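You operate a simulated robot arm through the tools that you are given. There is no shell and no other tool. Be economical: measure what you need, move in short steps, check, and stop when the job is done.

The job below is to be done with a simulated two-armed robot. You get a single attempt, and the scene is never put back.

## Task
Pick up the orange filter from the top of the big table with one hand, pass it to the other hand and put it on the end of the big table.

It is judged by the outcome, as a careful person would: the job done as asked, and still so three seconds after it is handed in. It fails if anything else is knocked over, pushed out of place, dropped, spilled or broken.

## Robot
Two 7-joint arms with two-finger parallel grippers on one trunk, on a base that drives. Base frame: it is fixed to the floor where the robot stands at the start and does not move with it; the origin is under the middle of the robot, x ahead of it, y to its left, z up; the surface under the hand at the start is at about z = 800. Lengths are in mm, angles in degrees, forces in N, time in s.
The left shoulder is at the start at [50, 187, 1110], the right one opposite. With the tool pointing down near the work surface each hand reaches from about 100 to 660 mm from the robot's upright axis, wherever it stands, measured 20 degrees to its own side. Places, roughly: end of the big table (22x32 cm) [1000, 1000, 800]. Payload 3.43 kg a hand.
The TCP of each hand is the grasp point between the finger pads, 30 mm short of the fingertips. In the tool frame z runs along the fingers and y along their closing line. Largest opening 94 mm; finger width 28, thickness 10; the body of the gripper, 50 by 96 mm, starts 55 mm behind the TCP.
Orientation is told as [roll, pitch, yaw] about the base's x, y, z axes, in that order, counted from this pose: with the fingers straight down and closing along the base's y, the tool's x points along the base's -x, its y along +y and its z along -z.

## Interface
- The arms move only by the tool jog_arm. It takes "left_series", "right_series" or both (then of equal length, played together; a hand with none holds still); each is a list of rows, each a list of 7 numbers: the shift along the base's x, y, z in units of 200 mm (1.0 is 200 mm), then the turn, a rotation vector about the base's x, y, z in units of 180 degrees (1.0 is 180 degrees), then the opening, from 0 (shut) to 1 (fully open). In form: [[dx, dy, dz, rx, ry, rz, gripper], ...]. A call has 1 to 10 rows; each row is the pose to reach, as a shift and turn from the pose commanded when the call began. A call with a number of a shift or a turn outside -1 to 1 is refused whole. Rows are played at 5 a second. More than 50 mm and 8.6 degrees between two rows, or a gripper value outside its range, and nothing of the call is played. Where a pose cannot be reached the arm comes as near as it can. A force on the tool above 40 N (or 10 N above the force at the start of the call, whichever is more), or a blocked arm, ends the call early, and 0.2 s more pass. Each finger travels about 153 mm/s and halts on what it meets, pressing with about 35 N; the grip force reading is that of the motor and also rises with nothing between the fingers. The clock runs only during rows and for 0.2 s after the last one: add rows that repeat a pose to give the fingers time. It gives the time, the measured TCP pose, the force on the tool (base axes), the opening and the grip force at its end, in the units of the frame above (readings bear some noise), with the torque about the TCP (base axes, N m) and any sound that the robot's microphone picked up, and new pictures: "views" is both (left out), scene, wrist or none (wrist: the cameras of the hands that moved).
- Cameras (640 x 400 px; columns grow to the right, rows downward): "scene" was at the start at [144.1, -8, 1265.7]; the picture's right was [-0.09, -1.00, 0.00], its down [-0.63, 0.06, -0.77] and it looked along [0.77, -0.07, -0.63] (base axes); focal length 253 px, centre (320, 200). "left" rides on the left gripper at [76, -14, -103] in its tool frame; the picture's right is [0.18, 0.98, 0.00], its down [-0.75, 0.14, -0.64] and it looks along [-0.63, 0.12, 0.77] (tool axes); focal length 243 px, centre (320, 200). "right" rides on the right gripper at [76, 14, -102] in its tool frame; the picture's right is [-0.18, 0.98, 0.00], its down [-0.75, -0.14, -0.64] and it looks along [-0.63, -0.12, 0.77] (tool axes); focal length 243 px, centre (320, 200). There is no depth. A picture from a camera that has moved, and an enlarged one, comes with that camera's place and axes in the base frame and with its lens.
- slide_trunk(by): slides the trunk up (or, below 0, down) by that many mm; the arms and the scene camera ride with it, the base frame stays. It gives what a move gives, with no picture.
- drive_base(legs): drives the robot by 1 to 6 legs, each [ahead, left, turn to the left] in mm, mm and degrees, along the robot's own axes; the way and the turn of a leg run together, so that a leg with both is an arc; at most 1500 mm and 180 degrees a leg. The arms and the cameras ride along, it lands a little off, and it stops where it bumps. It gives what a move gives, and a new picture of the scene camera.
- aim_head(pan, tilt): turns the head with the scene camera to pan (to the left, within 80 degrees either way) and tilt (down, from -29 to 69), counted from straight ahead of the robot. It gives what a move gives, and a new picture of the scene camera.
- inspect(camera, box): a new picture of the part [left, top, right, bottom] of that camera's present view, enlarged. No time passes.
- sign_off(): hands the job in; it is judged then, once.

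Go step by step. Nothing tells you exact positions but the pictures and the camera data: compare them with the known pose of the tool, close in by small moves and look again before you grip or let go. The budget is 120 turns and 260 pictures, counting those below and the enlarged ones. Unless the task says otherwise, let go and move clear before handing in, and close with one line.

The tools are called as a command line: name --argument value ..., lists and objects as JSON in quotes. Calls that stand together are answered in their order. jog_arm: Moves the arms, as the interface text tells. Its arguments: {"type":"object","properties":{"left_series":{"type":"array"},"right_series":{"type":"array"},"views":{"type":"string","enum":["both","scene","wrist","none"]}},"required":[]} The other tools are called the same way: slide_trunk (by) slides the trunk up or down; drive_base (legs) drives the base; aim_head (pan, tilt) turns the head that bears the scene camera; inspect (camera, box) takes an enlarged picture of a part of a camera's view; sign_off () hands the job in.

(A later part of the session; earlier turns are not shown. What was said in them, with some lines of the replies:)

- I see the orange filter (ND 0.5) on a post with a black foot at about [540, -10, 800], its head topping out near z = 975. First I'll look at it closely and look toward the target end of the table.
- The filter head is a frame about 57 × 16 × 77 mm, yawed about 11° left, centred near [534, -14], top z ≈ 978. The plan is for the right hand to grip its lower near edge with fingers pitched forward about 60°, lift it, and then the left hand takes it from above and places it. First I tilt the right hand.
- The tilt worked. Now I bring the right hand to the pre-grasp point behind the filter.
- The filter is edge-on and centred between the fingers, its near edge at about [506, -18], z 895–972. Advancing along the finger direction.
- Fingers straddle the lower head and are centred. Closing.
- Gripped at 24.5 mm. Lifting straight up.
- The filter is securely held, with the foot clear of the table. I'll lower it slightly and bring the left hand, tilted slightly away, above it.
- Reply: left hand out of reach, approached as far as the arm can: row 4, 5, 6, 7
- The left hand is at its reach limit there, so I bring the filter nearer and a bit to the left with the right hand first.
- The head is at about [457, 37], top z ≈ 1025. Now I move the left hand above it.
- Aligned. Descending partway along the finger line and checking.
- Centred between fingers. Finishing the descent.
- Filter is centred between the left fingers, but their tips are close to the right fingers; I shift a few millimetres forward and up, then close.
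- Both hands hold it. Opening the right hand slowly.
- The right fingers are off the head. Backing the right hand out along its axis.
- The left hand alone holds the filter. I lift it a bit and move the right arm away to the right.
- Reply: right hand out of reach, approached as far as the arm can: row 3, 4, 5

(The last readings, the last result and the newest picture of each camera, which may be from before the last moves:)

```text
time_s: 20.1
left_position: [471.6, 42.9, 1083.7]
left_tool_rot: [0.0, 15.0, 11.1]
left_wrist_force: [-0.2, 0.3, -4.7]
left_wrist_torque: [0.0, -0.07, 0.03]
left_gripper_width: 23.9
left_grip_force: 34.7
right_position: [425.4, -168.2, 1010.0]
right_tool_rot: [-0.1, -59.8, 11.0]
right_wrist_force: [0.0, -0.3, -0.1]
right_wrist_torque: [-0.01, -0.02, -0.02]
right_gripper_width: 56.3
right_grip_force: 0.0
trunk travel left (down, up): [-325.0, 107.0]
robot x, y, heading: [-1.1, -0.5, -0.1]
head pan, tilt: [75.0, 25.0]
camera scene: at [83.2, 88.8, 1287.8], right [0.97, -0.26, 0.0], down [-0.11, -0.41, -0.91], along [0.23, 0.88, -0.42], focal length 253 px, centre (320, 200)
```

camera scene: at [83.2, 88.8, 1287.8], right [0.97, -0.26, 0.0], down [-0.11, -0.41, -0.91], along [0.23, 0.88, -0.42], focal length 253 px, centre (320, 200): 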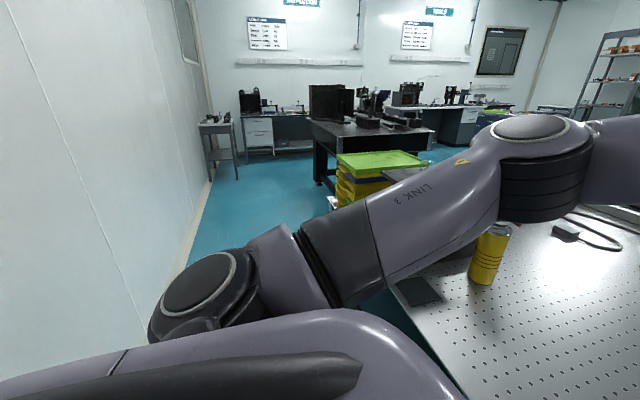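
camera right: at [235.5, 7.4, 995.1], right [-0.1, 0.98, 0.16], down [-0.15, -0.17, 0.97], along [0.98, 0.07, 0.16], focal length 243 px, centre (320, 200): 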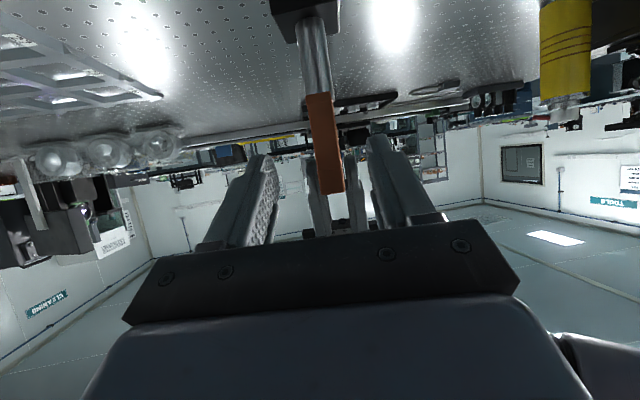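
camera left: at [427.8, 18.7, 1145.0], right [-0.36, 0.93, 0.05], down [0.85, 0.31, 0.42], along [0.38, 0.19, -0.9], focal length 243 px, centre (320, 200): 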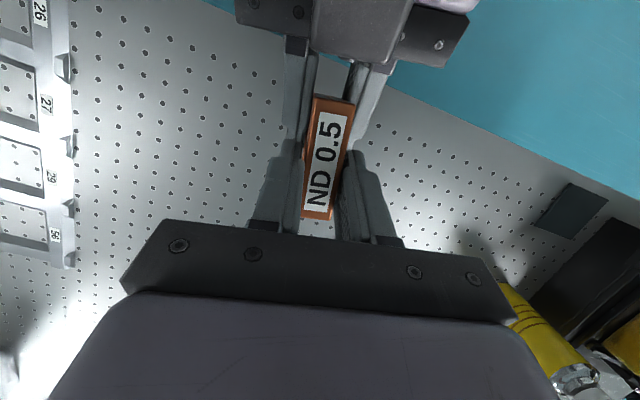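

The left hand carries the filter (≈5 N). I need a clear view of the far-left table end; I'll back off the table and look.

drive_base --legs '[[-330, 0, 0]]'

aim_head --pan 10 --tilt 20

```text
time_s: 21.9
left_position: [217.4, 41.6, 1082.1]
left_tool_rot: [0.2, 15.3, 10.7]
left_wrist_force: [1.1, -0.4, -5.2]
left_wrist_torque: [0.0, -0.06, -0.02]
left_gripper_width: 24.0
left_grip_force: 35.5
right_position: [170.1, -169.4, 1009.2]
right_tool_rot: [0.0, -59.7, 10.9]
right_wrist_force: [0.7, 0.2, -1.1]
right_wrist_torque: [0.02, 0.01, -0.01]
right_gripper_width: 56.0
right_grip_force: 0.0
trunk travel left (down, up): [-325.0, 107.0]
robot x, y, heading: [-256.1, 2.1, -0.1]
head pan, tilt: [75.0, 25.0]
stopped in leg 1: the robot was blocked; the commanded pose is now the measured one
camera scene: at [-170.9, 88.9, 1287.7], right [0.96, -0.26, 0.0], down [-0.11, -0.41, -0.91], along [0.24, 0.87, -0.42], focal length 253 px, centre (320, 200)
```

scene: 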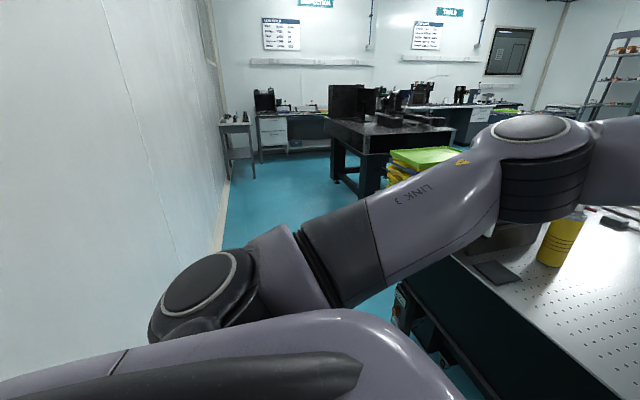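

```text
time_s: 23.3
left_position: [214.6, 41.1, 1083.2]
left_tool_rot: [0.1, 15.3, 10.7]
left_wrist_force: [-1.2, -0.7, -5.1]
left_wrist_torque: [0.04, -0.05, 0.02]
left_gripper_width: 24.2
left_grip_force: 35.1
right_position: [168.0, -170.0, 1010.2]
right_tool_rot: [0.0, -59.9, 11.0]
right_wrist_force: [0.2, 0.2, 0.2]
right_wrist_torque: [0.02, -0.02, 0.01]
right_gripper_width: 56.4
right_grip_force: 0.0
trunk travel left (down, up): [-325.0, 107.0]
robot x, y, heading: [-260.4, 0.6, -0.4]
head pan, tilt: [10.0, 20.0]
camera scene: at [-105.0, 16.0, 1295.9], right [0.17, -0.99, 0.0], down [-0.34, -0.06, -0.94], along [0.93, 0.16, -0.34], focal length 253 px, centre (320, 200)
```

scene: 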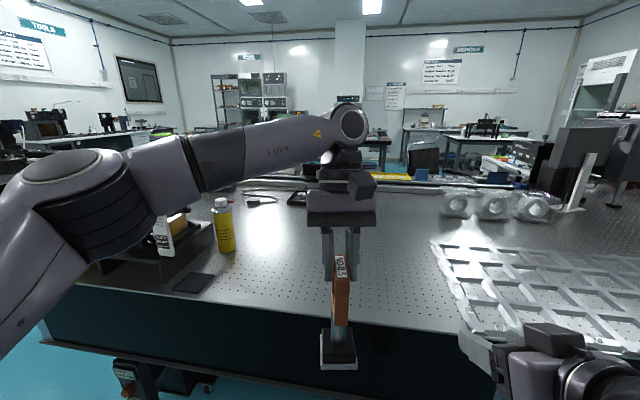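

Backing stopped near the wall at x ≈ -258. The table's left end is near y ≈ 1100, so I'll go round that end: raise the trunk for clearance, then drive left along the aisle and look.

slide_trunk --by 100

drive_base --legs '[[50, 0, 0], [0, 700, 0]]'

aim_head --pan 40 --tilt 30

```text
time_s: 24.6
left_position: [214.4, 40.9, 1182.0]
left_tool_rot: [0.1, 15.2, 10.7]
left_wrist_force: [-0.1, -0.2, -4.4]
left_wrist_torque: [0.01, -0.04, 0.02]
left_gripper_width: 23.9
left_grip_force: 35.1
right_position: [169.2, -169.4, 1110.1]
right_tool_rot: [0.0, -59.9, 10.9]
right_wrist_force: [-0.7, 0.3, -0.3]
right_wrist_torque: [-0.01, 0.04, -0.02]
right_gripper_width: 56.3
right_grip_force: 0.1
trunk travel left (down, up): [-425.0, 7.0]
robot x, y, heading: [-257.3, 0.2, -0.1]
head pan, tilt: [10.0, 20.0]
```

```text
time_s: 31.8
left_position: [267.3, 742.5, 1182.8]
left_tool_rot: [0.1, 15.2, 10.5]
left_wrist_force: [-1.1, 0.5, -4.7]
left_wrist_torque: [0.0, -0.08, 0.01]
left_gripper_width: 24.0
left_grip_force: 34.5
right_position: [220.7, 531.5, 1110.4]
right_tool_rot: [0.0, -60.0, 10.7]
right_wrist_force: [-0.7, 0.2, 0.6]
right_wrist_torque: [-0.03, 0.0, 0.02]
right_gripper_width: 56.4
right_grip_force: 0.1
trunk travel left (down, up): [-425.0, 7.0]
robot x, y, heading: [-201.3, 702.6, -0.5]
head pan, tilt: [10.0, 20.0]
camera scene: at [-52.1, 718.0, 1395.9], right [0.17, -0.99, 0.0], down [-0.34, -0.06, -0.94], along [0.93, 0.16, -0.34], focal length 253 px, centre (320, 200)
```

scene: 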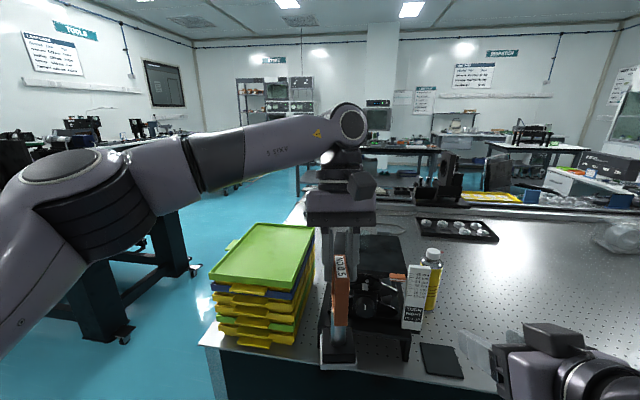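

```text
time_s: 32.7
left_position: [267.5, 742.5, 1183.0]
left_tool_rot: [0.1, 15.2, 10.5]
left_wrist_force: [0.1, 0.4, -4.8]
left_wrist_torque: [0.01, -0.05, -0.03]
left_gripper_width: 24.2
left_grip_force: 34.8
right_position: [220.0, 531.6, 1109.6]
right_tool_rot: [0.1, -60.0, 10.8]
right_wrist_force: [-0.4, 0.1, -0.3]
right_wrist_torque: [-0.03, -0.01, 0.0]
right_gripper_width: 56.2
right_grip_force: 0.0
trunk travel left (down, up): [-425.0, 7.0]
robot x, y, heading: [-201.8, 701.5, -0.4]
head pan, tilt: [40.0, 30.0]
camera scene: at [-74.1, 760.0, 1379.9], right [0.64, -0.77, 0.0], down [-0.39, -0.32, -0.87], along [0.67, 0.55, -0.5], focal length 253 px, centre (320, 200)
```

scene: 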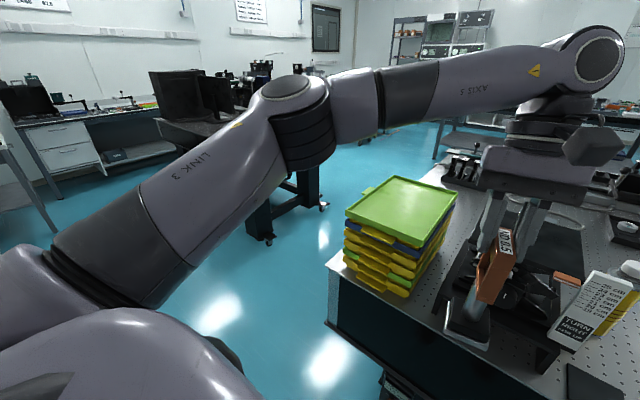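

The table's left end is at y ≈ 1113 with its near corner at x ≈ 393; green trays and a black stand sit on that corner. I'll drive left past the end, then forward in the aisle, staying clear.

drive_base --legs '[[0, 920, 0]]'

aim_head --pan 0 --tilt 30

aim_head --pan -40 --tilt 30

```text
time_s: 41.0
left_position: [278.4, 1639.5, 1182.5]
left_tool_rot: [0.1, 15.2, 10.0]
left_wrist_force: [0.6, -0.1, -4.8]
left_wrist_torque: [0.02, -0.07, 0.05]
left_gripper_width: 24.1
left_grip_force: 35.0
right_position: [229.4, 1429.4, 1110.5]
right_tool_rot: [0.0, -59.7, 10.2]
right_wrist_force: [0.1, -0.4, -0.5]
right_wrist_torque: [0.0, -0.02, 0.0]
right_gripper_width: 56.6
right_grip_force: 0.1
trunk travel left (down, up): [-425.0, 7.0]
robot x, y, heading: [-192.5, 1603.1, -0.9]
head pan, tilt: [40.0, 30.0]
camera scene: at [-63.3, 1660.3, 1379.8], right [0.63, -0.78, 0.0], down [-0.39, -0.32, -0.87], along [0.67, 0.55, -0.5], focal length 253 px, centre (320, 200)
```

scene: 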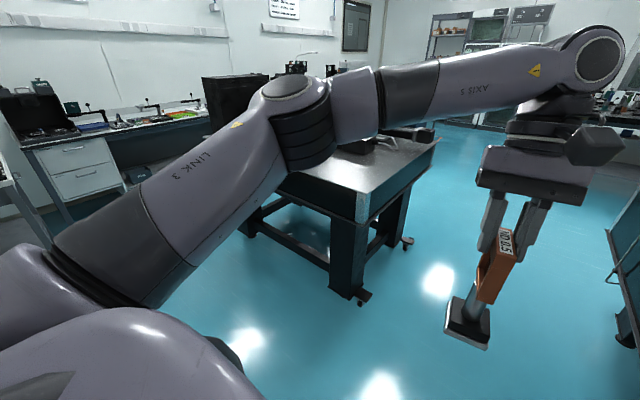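

```text
time_s: 42.0
left_position: [278.2, 1639.7, 1182.5]
left_tool_rot: [0.1, 15.2, 9.9]
left_wrist_force: [0.1, -0.5, -4.4]
left_wrist_torque: [0.0, -0.07, -0.01]
left_gripper_width: 24.3
left_grip_force: 35.4
right_position: [229.1, 1427.1, 1109.8]
right_tool_rot: [0.0, -59.9, 10.3]
right_wrist_force: [-0.4, 0.1, -1.3]
right_wrist_torque: [0.02, -0.03, -0.02]
right_gripper_width: 56.6
right_grip_force: 0.0
trunk travel left (down, up): [-425.0, 7.0]
robot x, y, heading: [-192.0, 1601.1, -0.9]
head pan, tilt: [0.0, 30.0]
camera scene: at [-43.1, 1601.8, 1379.8], right [-0.02, -1.0, 0.0], down [-0.5, 0.01, -0.87], along [0.87, -0.01, -0.5], focal length 253 px, centre (320, 200)
```

scene: 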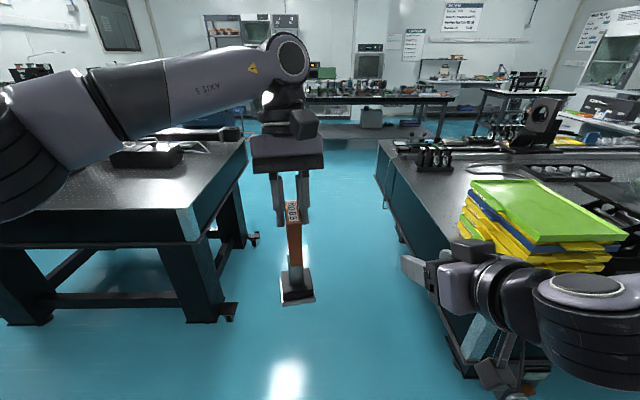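

```text
time_s: 43.1
left_position: [278.0, 1639.8, 1181.9]
left_tool_rot: [0.0, 15.2, 9.9]
left_wrist_force: [-0.1, 0.5, -6.1]
left_wrist_torque: [-0.02, -0.07, 0.0]
left_gripper_width: 24.1
left_grip_force: 35.3
right_position: [229.1, 1429.0, 1110.4]
right_tool_rot: [-0.1, -59.8, 10.2]
right_wrist_force: [0.2, -0.3, 0.4]
right_wrist_torque: [0.03, -0.03, 0.0]
right_gripper_width: 56.5
right_grip_force: 0.0
trunk travel left (down, up): [-425.0, 7.0]
robot x, y, heading: [-193.6, 1601.6, -0.9]
head pan, tilt: [-40.0, 30.0]
camera scene: at [-65.2, 1544.0, 1379.9], right [-0.65, -0.76, 0.0], down [-0.38, 0.33, -0.87], along [0.65, -0.57, -0.5], focal length 253 px, centre (320, 200)
```

scene: 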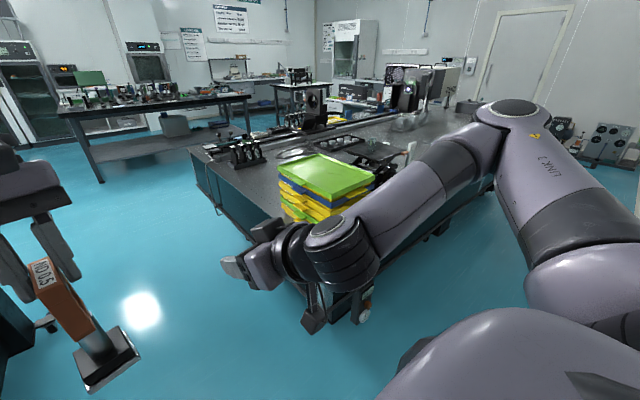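

The aisle is free. I zoom in on the target region at the table end before driving up.

inspect --camera "scene" --box '[180, 90, 440, 250]'

drive_base --legs '[[700, 0, 0]]'

```text
2.46 times, centred on (310, 170) of scene
camera zoom: at [-65.2, 1544.0, 1379.9], right [-0.65, -0.76, 0.0], down [-0.38, 0.33, -0.87], along [0.65, -0.57, -0.5], focal length 622 px, centre (345, 274)
```

zoom: 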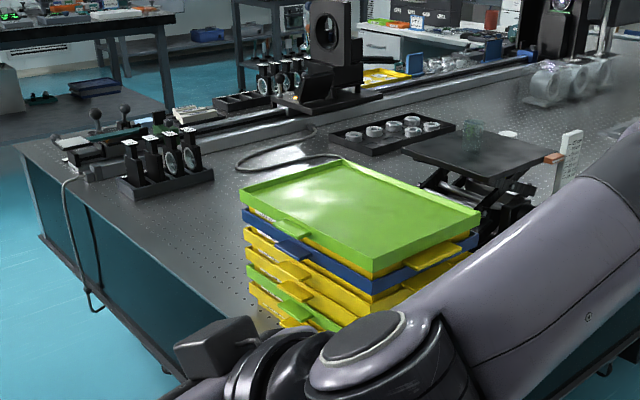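

```text
time_s: 46.9
left_position: [966.2, 1633.1, 1182.6]
left_tool_rot: [0.0, 15.2, 10.2]
left_wrist_force: [0.2, 0.4, -5.0]
left_wrist_torque: [0.0, -0.04, -0.01]
left_gripper_width: 24.0
left_grip_force: 35.1
right_position: [918.5, 1422.1, 1108.5]
right_tool_rot: [0.1, -59.8, 10.5]
right_wrist_force: [-0.2, 0.0, 0.6]
right_wrist_torque: [-0.01, -0.03, 0.06]
right_gripper_width: 56.5
right_grip_force: 0.2
trunk travel left (down, up): [-425.0, 7.0]
robot x, y, heading: [493.7, 1599.6, -0.4]
head pan, tilt: [-40.0, 30.0]
camera scene: at [623.4, 1535.3, 1379.8], right [-0.65, -0.76, 0.0], down [-0.38, 0.33, -0.87], along [0.66, -0.56, -0.5], focal length 253 px, centre (320, 200)
```

scene: 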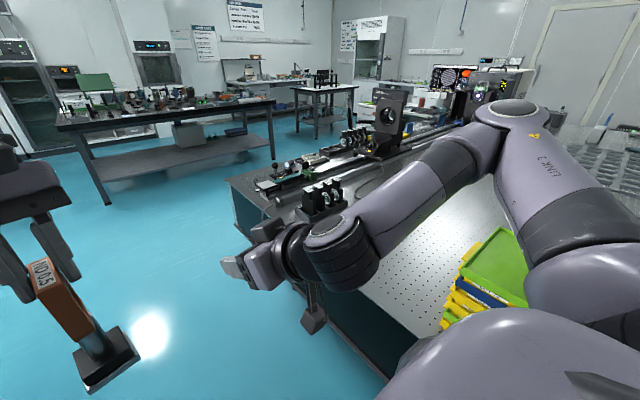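

The area around [1000, 1000] is bare tabletop between the green trays and the small black rack (≈[1290, 970]). Driving on and turning right to face it.

drive_base --legs '[[310, 20, 0], [0, 0, -90]]'

aim_head --pan 15 --tilt 40

```text
time_s: 52.7
left_position: [840.3, 1141.3, 1183.1]
left_tool_rot: [0.1, 15.1, -78.9]
left_wrist_force: [0.0, -0.6, -6.3]
left_wrist_torque: [-0.03, -0.02, 0.03]
left_gripper_width: 23.9
left_grip_force: 34.7
right_position: [628.7, 1184.9, 1109.3]
right_tool_rot: [-0.2, -59.9, -78.7]
right_wrist_force: [0.3, -0.9, 0.6]
right_wrist_torque: [-0.02, 0.03, 0.01]
right_gripper_width: 56.4
right_grip_force: 0.1
trunk travel left (down, up): [-425.0, 7.0]
robot x, y, heading: [792.4, 1615.0, -89.8]
head pan, tilt: [-40.0, 30.0]
camera scene: at [739.1, 1482.7, 1379.9], right [-0.77, 0.64, 0.0], down [0.32, 0.38, -0.87], along [-0.55, -0.67, -0.5], focal length 253 px, centre (320, 200)
```

scene: 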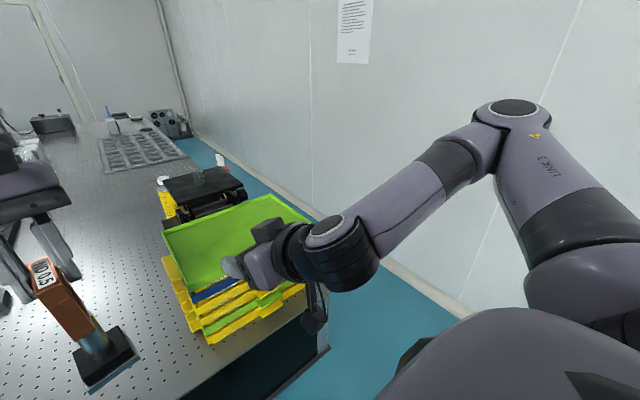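

```text
time_s: 54.0
left_position: [840.8, 1142.1, 1182.2]
left_tool_rot: [0.1, 15.2, -78.9]
left_wrist_force: [0.1, 0.3, -5.1]
left_wrist_torque: [-0.02, -0.03, -0.01]
left_gripper_width: 24.0
left_grip_force: 35.1
right_position: [629.8, 1186.3, 1109.6]
right_tool_rot: [0.0, -59.9, -78.7]
right_wrist_force: [0.9, 0.1, 0.5]
right_wrist_torque: [0.01, 0.03, 0.01]
right_gripper_width: 56.4
right_grip_force: 0.1
trunk travel left (down, up): [-425.0, 7.0]
robot x, y, heading: [799.1, 1604.9, -89.6]
head pan, tilt: [15.0, 40.0]
camera scene: at [819.4, 1470.2, 1364.5], right [-0.97, -0.26, 0.0], down [-0.17, 0.62, -0.77], along [0.2, -0.74, -0.64], focal length 253 px, centre (320, 200)
```

scene: 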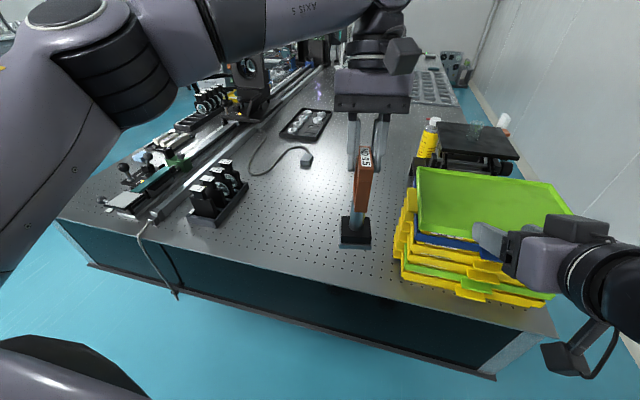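

I'm facing the table end; the filter hangs near [840, 1155]. I drive forward 100 and left 90 mm, staying above the trays with the right hand.

drive_base --legs '[[100, 95, 0]]'

inspect --camera "left" --box '[0, 0, 640, 400]'

```text
time_s: 55.5
left_position: [933.6, 1040.2, 1181.9]
left_tool_rot: [0.0, 15.1, -79.1]
left_wrist_force: [-0.9, -1.1, -5.1]
left_wrist_torque: [-0.01, 0.0, 0.07]
left_gripper_width: 24.1
left_grip_force: 35.1
right_position: [721.1, 1086.5, 1109.0]
right_tool_rot: [0.0, -59.9, -79.0]
right_wrist_force: [-0.2, -0.4, 0.3]
right_wrist_torque: [-0.02, 0.01, 0.0]
right_gripper_width: 56.4
right_grip_force: 0.0
trunk travel left (down, up): [-425.0, 7.0]
robot x, y, heading: [891.7, 1506.3, -89.9]
head pan, tilt: [15.0, 40.0]
camera scene: at [913.5, 1369.3, 1364.4], right [-0.97, -0.26, 0.0], down [-0.17, 0.62, -0.77], along [0.2, -0.74, -0.64], focal length 253 px, centre (320, 200)
```

scene: 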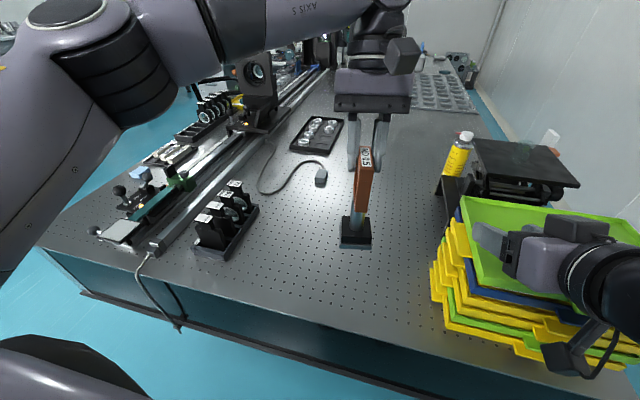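

```text
1.00 times, centred on (320, 200) of left (not enlarged: the box is as wide or as high as the picture)
camera zoom: at [909.8, 1083.8, 1302.9], right [0.93, 0.36, 0.05], down [0.31, -0.85, 0.42], along [0.19, -0.38, -0.91], focal length 243 px, centre (320, 200)
```

zoom: 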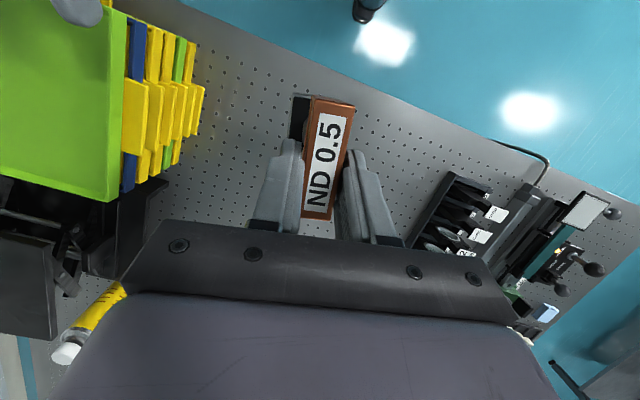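

The spot around [1000, 1005] is clear: rack edge at x ≈ 1275, trays at x < 850. Moving over it and lowering to about 30 mm above the table.

jog_arm --left_series '[[0.07, -0.05, -0.1, 0, 0, 0, 0], [0.14, -0.1, -0.25, 0, 0, 0, 0], [0.21, -0.15, -0.4, 0, 0, 0, 0], [0.28, -0.2, -0.55, 0, 0, 0, 0], [0.34, -0.26, -0.7, 0, 0, 0, 0], [0.34, -0.26, -0.82, 0, 0, 0, 0], [0.34, -0.26, -0.9, 0, 0, 0, 0], [0.34, -0.26, -0.9, 0, 0, 0, 0]]'

inspect --camera "scene" --box '[240, 140, 400, 260]'

```text
time_s: 57.3
left_position: [1000.7, 987.0, 1003.3]
left_tool_rot: [0.0, 15.2, -79.2]
left_wrist_force: [0.3, 0.2, -5.9]
left_wrist_torque: [-0.03, 0.0, 0.01]
left_gripper_width: 24.0
left_grip_force: 34.9
right_position: [721.4, 1086.1, 1110.6]
right_tool_rot: [0.1, -59.9, -78.8]
right_wrist_force: [-0.1, 0.7, 0.0]
right_wrist_torque: [0.01, -0.02, -0.01]
right_gripper_width: 56.4
right_grip_force: 0.0
trunk travel left (down, up): [-425.0, 7.0]
robot x, y, heading: [892.3, 1510.5, -90.2]
head pan, tilt: [15.0, 40.0]
camera scene: at [913.1, 1369.8, 1364.5], right [-0.97, -0.26, 0.0], down [-0.17, 0.62, -0.77], along [0.2, -0.74, -0.64], focal length 253 px, centre (320, 200)
camera left: at [976.1, 1031.1, 1123.1], right [0.93, 0.36, 0.05], down [0.31, -0.85, 0.42], along [0.19, -0.38, -0.9], focal length 243 px, centre (320, 200)
```

scene: 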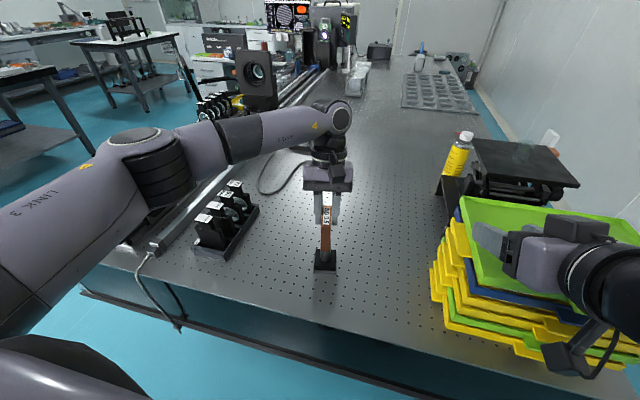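
left: 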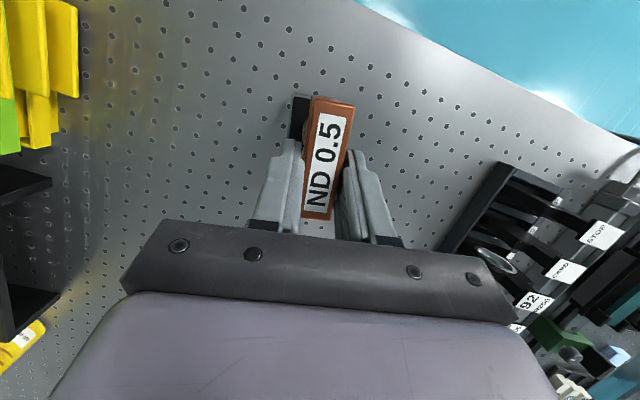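

```text
3.33 times, centred on (320, 200) of scene
camera zoom: at [913.1, 1369.8, 1364.5], right [-0.97, -0.26, 0.0], down [-0.17, 0.62, -0.77], along [0.2, -0.74, -0.64], focal length 843 px, centre (320, 200)
```

zoom: 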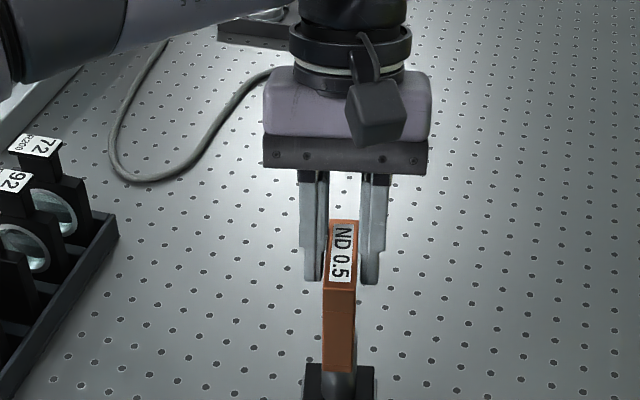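

Lowering to just above expected contact (TCP z ≈ 972).

jog_arm --left_series '[[0, 0, -0.04, 0, 0, 0, 0], [0, 0, -0.08, 0, 0, 0, 0], [0, 0, -0.12, 0, 0, 0, 0], [0, 0, -0.125, 0, 0, 0, 0]]' --views "none"

inspect --camera "scene" --box '[270, 190, 390, 290]'

```text
time_s: 58.3
left_position: [1000.3, 987.5, 977.6]
left_tool_rot: [0.1, 15.1, -79.1]
left_wrist_force: [0.8, -0.9, -6.2]
left_wrist_torque: [-0.05, 0.01, 0.0]
left_gripper_width: 24.0
left_grip_force: 35.4
right_position: [721.5, 1086.1, 1110.2]
right_tool_rot: [-0.2, -60.0, -78.9]
right_wrist_force: [-0.2, -0.4, -0.8]
right_wrist_torque: [-0.01, 0.01, -0.04]
right_gripper_width: 56.5
right_grip_force: 0.1
trunk travel left (down, up): [-425.0, 7.0]
robot x, y, heading: [889.3, 1511.6, -89.8]
head pan, tilt: [15.0, 40.0]
```

```text
4.00 times, centred on (330, 240) of scene
camera zoom: at [913.2, 1369.7, 1364.5], right [-0.97, -0.26, 0.0], down [-0.17, 0.62, -0.77], along [0.2, -0.74, -0.64], focal length 1011 px, centre (280, 40)
```

zoom: 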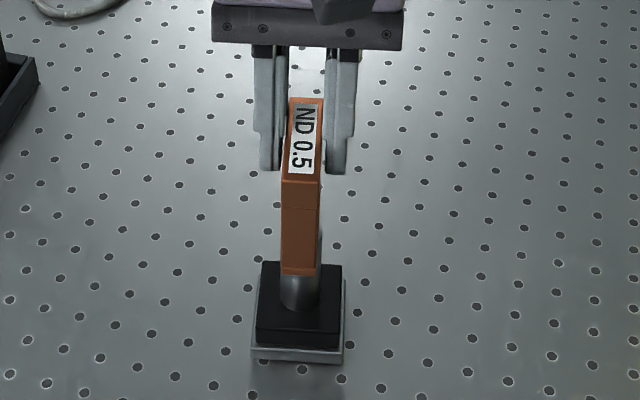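

Almost down. A few 1 mm steps until the force changes.

jog_arm --left_series '[[0, 0, -0.005, 0, 0, 0, 0], [0, 0, -0.01, 0, 0, 0, 0], [0, 0, -0.015, 0, 0, 0, 0], [0, 0, -0.02, 0, 0, 0, 0], [0, 0, -0.02, 0, 0, 0, 0]]' --views "none"

```text
time_s: 59.5
left_position: [1001.6, 988.2, 974.3]
left_tool_rot: [0.1, 15.2, -79.3]
left_wrist_force: [0.1, -0.5, -6.1]
left_wrist_torque: [-0.07, 0.02, 0.03]
left_gripper_width: 24.1
left_grip_force: 35.1
right_position: [720.1, 1085.6, 1110.7]
right_tool_rot: [0.1, -59.9, -78.9]
right_wrist_force: [0.1, -0.4, 0.4]
right_wrist_torque: [0.03, 0.02, -0.01]
right_gripper_width: 56.4
right_grip_force: 0.0
trunk travel left (down, up): [-425.0, 7.0]
robot x, y, heading: [892.1, 1509.1, -90.1]
head pan, tilt: [15.0, 40.0]
```

jog_arm --left_series '[[0, 0, -0.005, 0, 0, 0, 0], [0, 0, -0.01, 0, 0, 0, 0], [0, 0, -0.01, 0, 0, 0, 0]]' --views "none"

```text
time_s: 60.3
left_position: [1001.0, 988.6, 972.4]
left_tool_rot: [0.1, 15.1, -79.3]
left_wrist_force: [0.5, -0.6, -0.3]
left_wrist_torque: [-0.04, 0.06, 0.01]
left_gripper_width: 24.2
left_grip_force: 34.9
right_position: [720.9, 1085.8, 1109.7]
right_tool_rot: [0.0, -59.8, -78.8]
right_wrist_force: [-0.4, -0.2, -0.5]
right_wrist_torque: [0.03, -0.01, 0.01]
right_gripper_width: 56.2
right_grip_force: 0.0
trunk travel left (down, up): [-425.0, 7.0]
robot x, y, heading: [891.1, 1510.9, -89.9]
head pan, tilt: [15.0, 40.0]
```

The weight is now on the table (force rose to about 0). Opening the left hand gently.

jog_arm --left_series '[[0, 0, 0, 0, 0, 0, 0.3], [0, 0, 0, 0, 0, 0, 0.4], [0, 0, 0, 0, 0, 0, 0.6], [0, 0, 0, 0, 0, 0, 0.7], [0, 0, 0, 0, 0, 0, 0.7]]'

inspect --camera "scene" --box '[270, 190, 390, 290]'

```text
time_s: 61.5
left_position: [1000.7, 988.4, 973.0]
left_tool_rot: [0.1, 15.2, -79.2]
left_wrist_force: [0.0, -0.3, 0.1]
left_wrist_torque: [0.01, -0.01, 0.0]
left_gripper_width: 65.7
left_grip_force: 0.0
right_position: [721.1, 1086.1, 1110.5]
right_tool_rot: [0.1, -60.0, -78.9]
right_wrist_force: [0.4, -0.3, 0.2]
right_wrist_torque: [0.02, -0.01, 0.03]
right_gripper_width: 56.4
right_grip_force: 0.1
trunk travel left (down, up): [-425.0, 7.0]
robot x, y, heading: [890.4, 1511.4, -89.9]
head pan, tilt: [15.0, 40.0]
camera scene: at [913.1, 1370.1, 1364.6], right [-0.97, -0.26, 0.0], down [-0.17, 0.62, -0.77], along [0.2, -0.74, -0.64], focal length 253 px, centre (320, 200)
camera left: at [977.5, 1032.5, 1093.0], right [0.93, 0.36, 0.05], down [0.31, -0.85, 0.42], along [0.19, -0.38, -0.9], focal length 243 px, centre (320, 200)
```

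scene: 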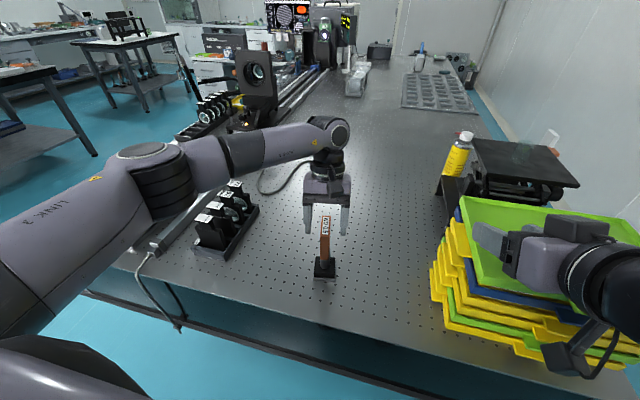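
left: 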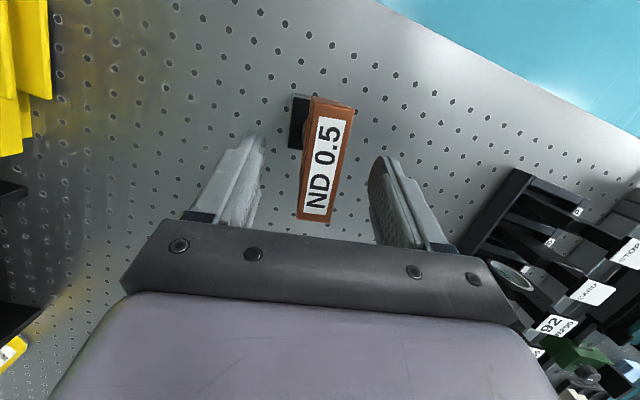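

```text
4.00 times, centred on (330, 240) of scene
camera zoom: at [913.1, 1370.1, 1364.6], right [-0.97, -0.26, 0.0], down [-0.17, 0.62, -0.77], along [0.2, -0.74, -0.64], focal length 1011 px, centre (280, 40)
```

zoom: 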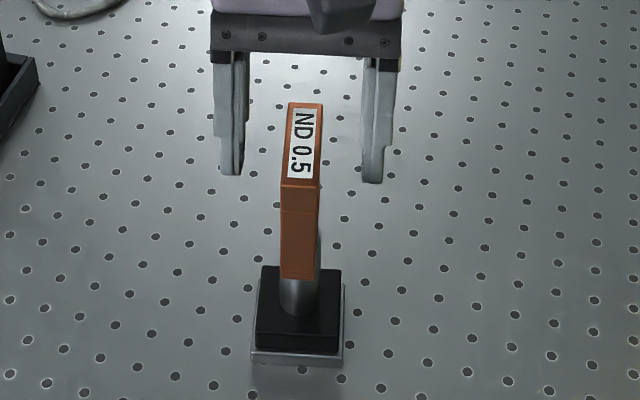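

The filter stands upright on its foot at the table end. Withdrawing the left hand upward along its own axis.

jog_arm --left_series '[[0.005, -0.025, 0.1, 0, 0, 0, 0.75], [0.012, -0.06, 0.24, 0, 0, 0, 0.75], [0.02, -0.1, 0.4, 0, 0, 0, 0.75], [0.03, -0.14, 0.58, 0, 0, 0, 0.75], [0.03, -0.14, 0.75, 0, 0, 0, 0.75]]' --views "scene"

inspect --camera "left" --box '[0, 0, 640, 400]'

```text
time_s: 62.7
left_position: [1008.6, 961.8, 1122.5]
left_tool_rot: [0.1, 15.2, -79.4]
left_wrist_force: [-0.1, 0.2, 0.0]
left_wrist_torque: [0.01, 0.01, -0.01]
left_gripper_width: 70.5
left_grip_force: 0.1
right_position: [720.7, 1086.9, 1110.7]
right_tool_rot: [0.0, -60.0, -78.9]
right_wrist_force: [0.3, -0.5, -0.2]
right_wrist_torque: [0.02, -0.02, 0.0]
right_gripper_width: 56.5
right_grip_force: 0.0
trunk travel left (down, up): [-425.0, 7.0]
robot x, y, heading: [892.5, 1509.5, -90.1]
head pan, tilt: [15.0, 40.0]
camera scene: at [912.8, 1370.5, 1364.6], right [-0.97, -0.26, 0.0], down [-0.17, 0.62, -0.77], along [0.2, -0.74, -0.64], focal length 253 px, centre (320, 200)
```

scene: 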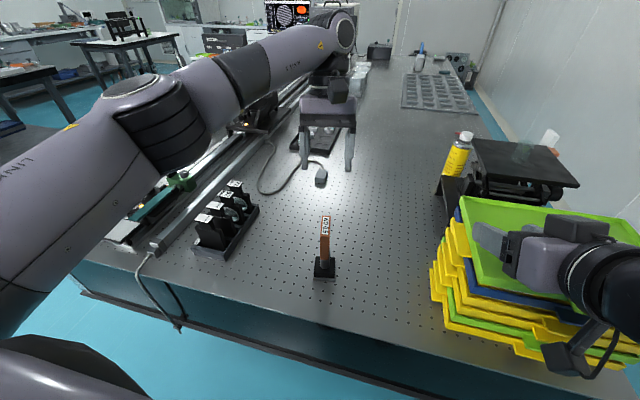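

```text
1.00 times, centred on (320, 200) of left (not enlarged: the box is as wide or as high as the picture)
camera zoom: at [984.7, 1005.8, 1242.6], right [0.93, 0.36, 0.05], down [0.3, -0.85, 0.42], along [0.19, -0.38, -0.9], focal length 243 px, centre (320, 200)
```

zoom: 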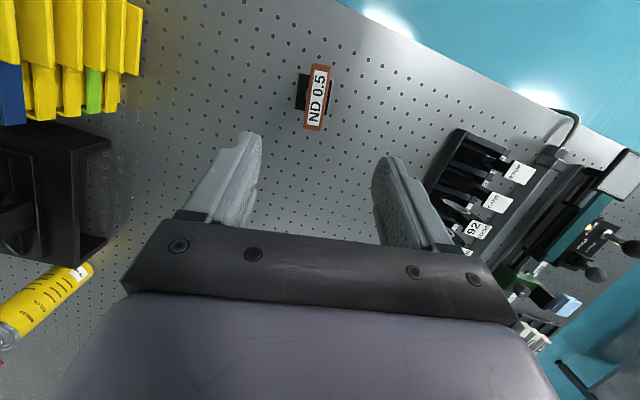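

The filter stands upright at about [1003, 1000], both hands are clear and nothing else was disturbed. Handing in.

sign_off

```text
The job is handed in.
```

I picked the orange filter up with the right hand, passed it to the left and set it upright on the end of the big table at about [1003, 1000, 800]. Both hands are clear of it, and I saw nothing else disturbed in the pictures.
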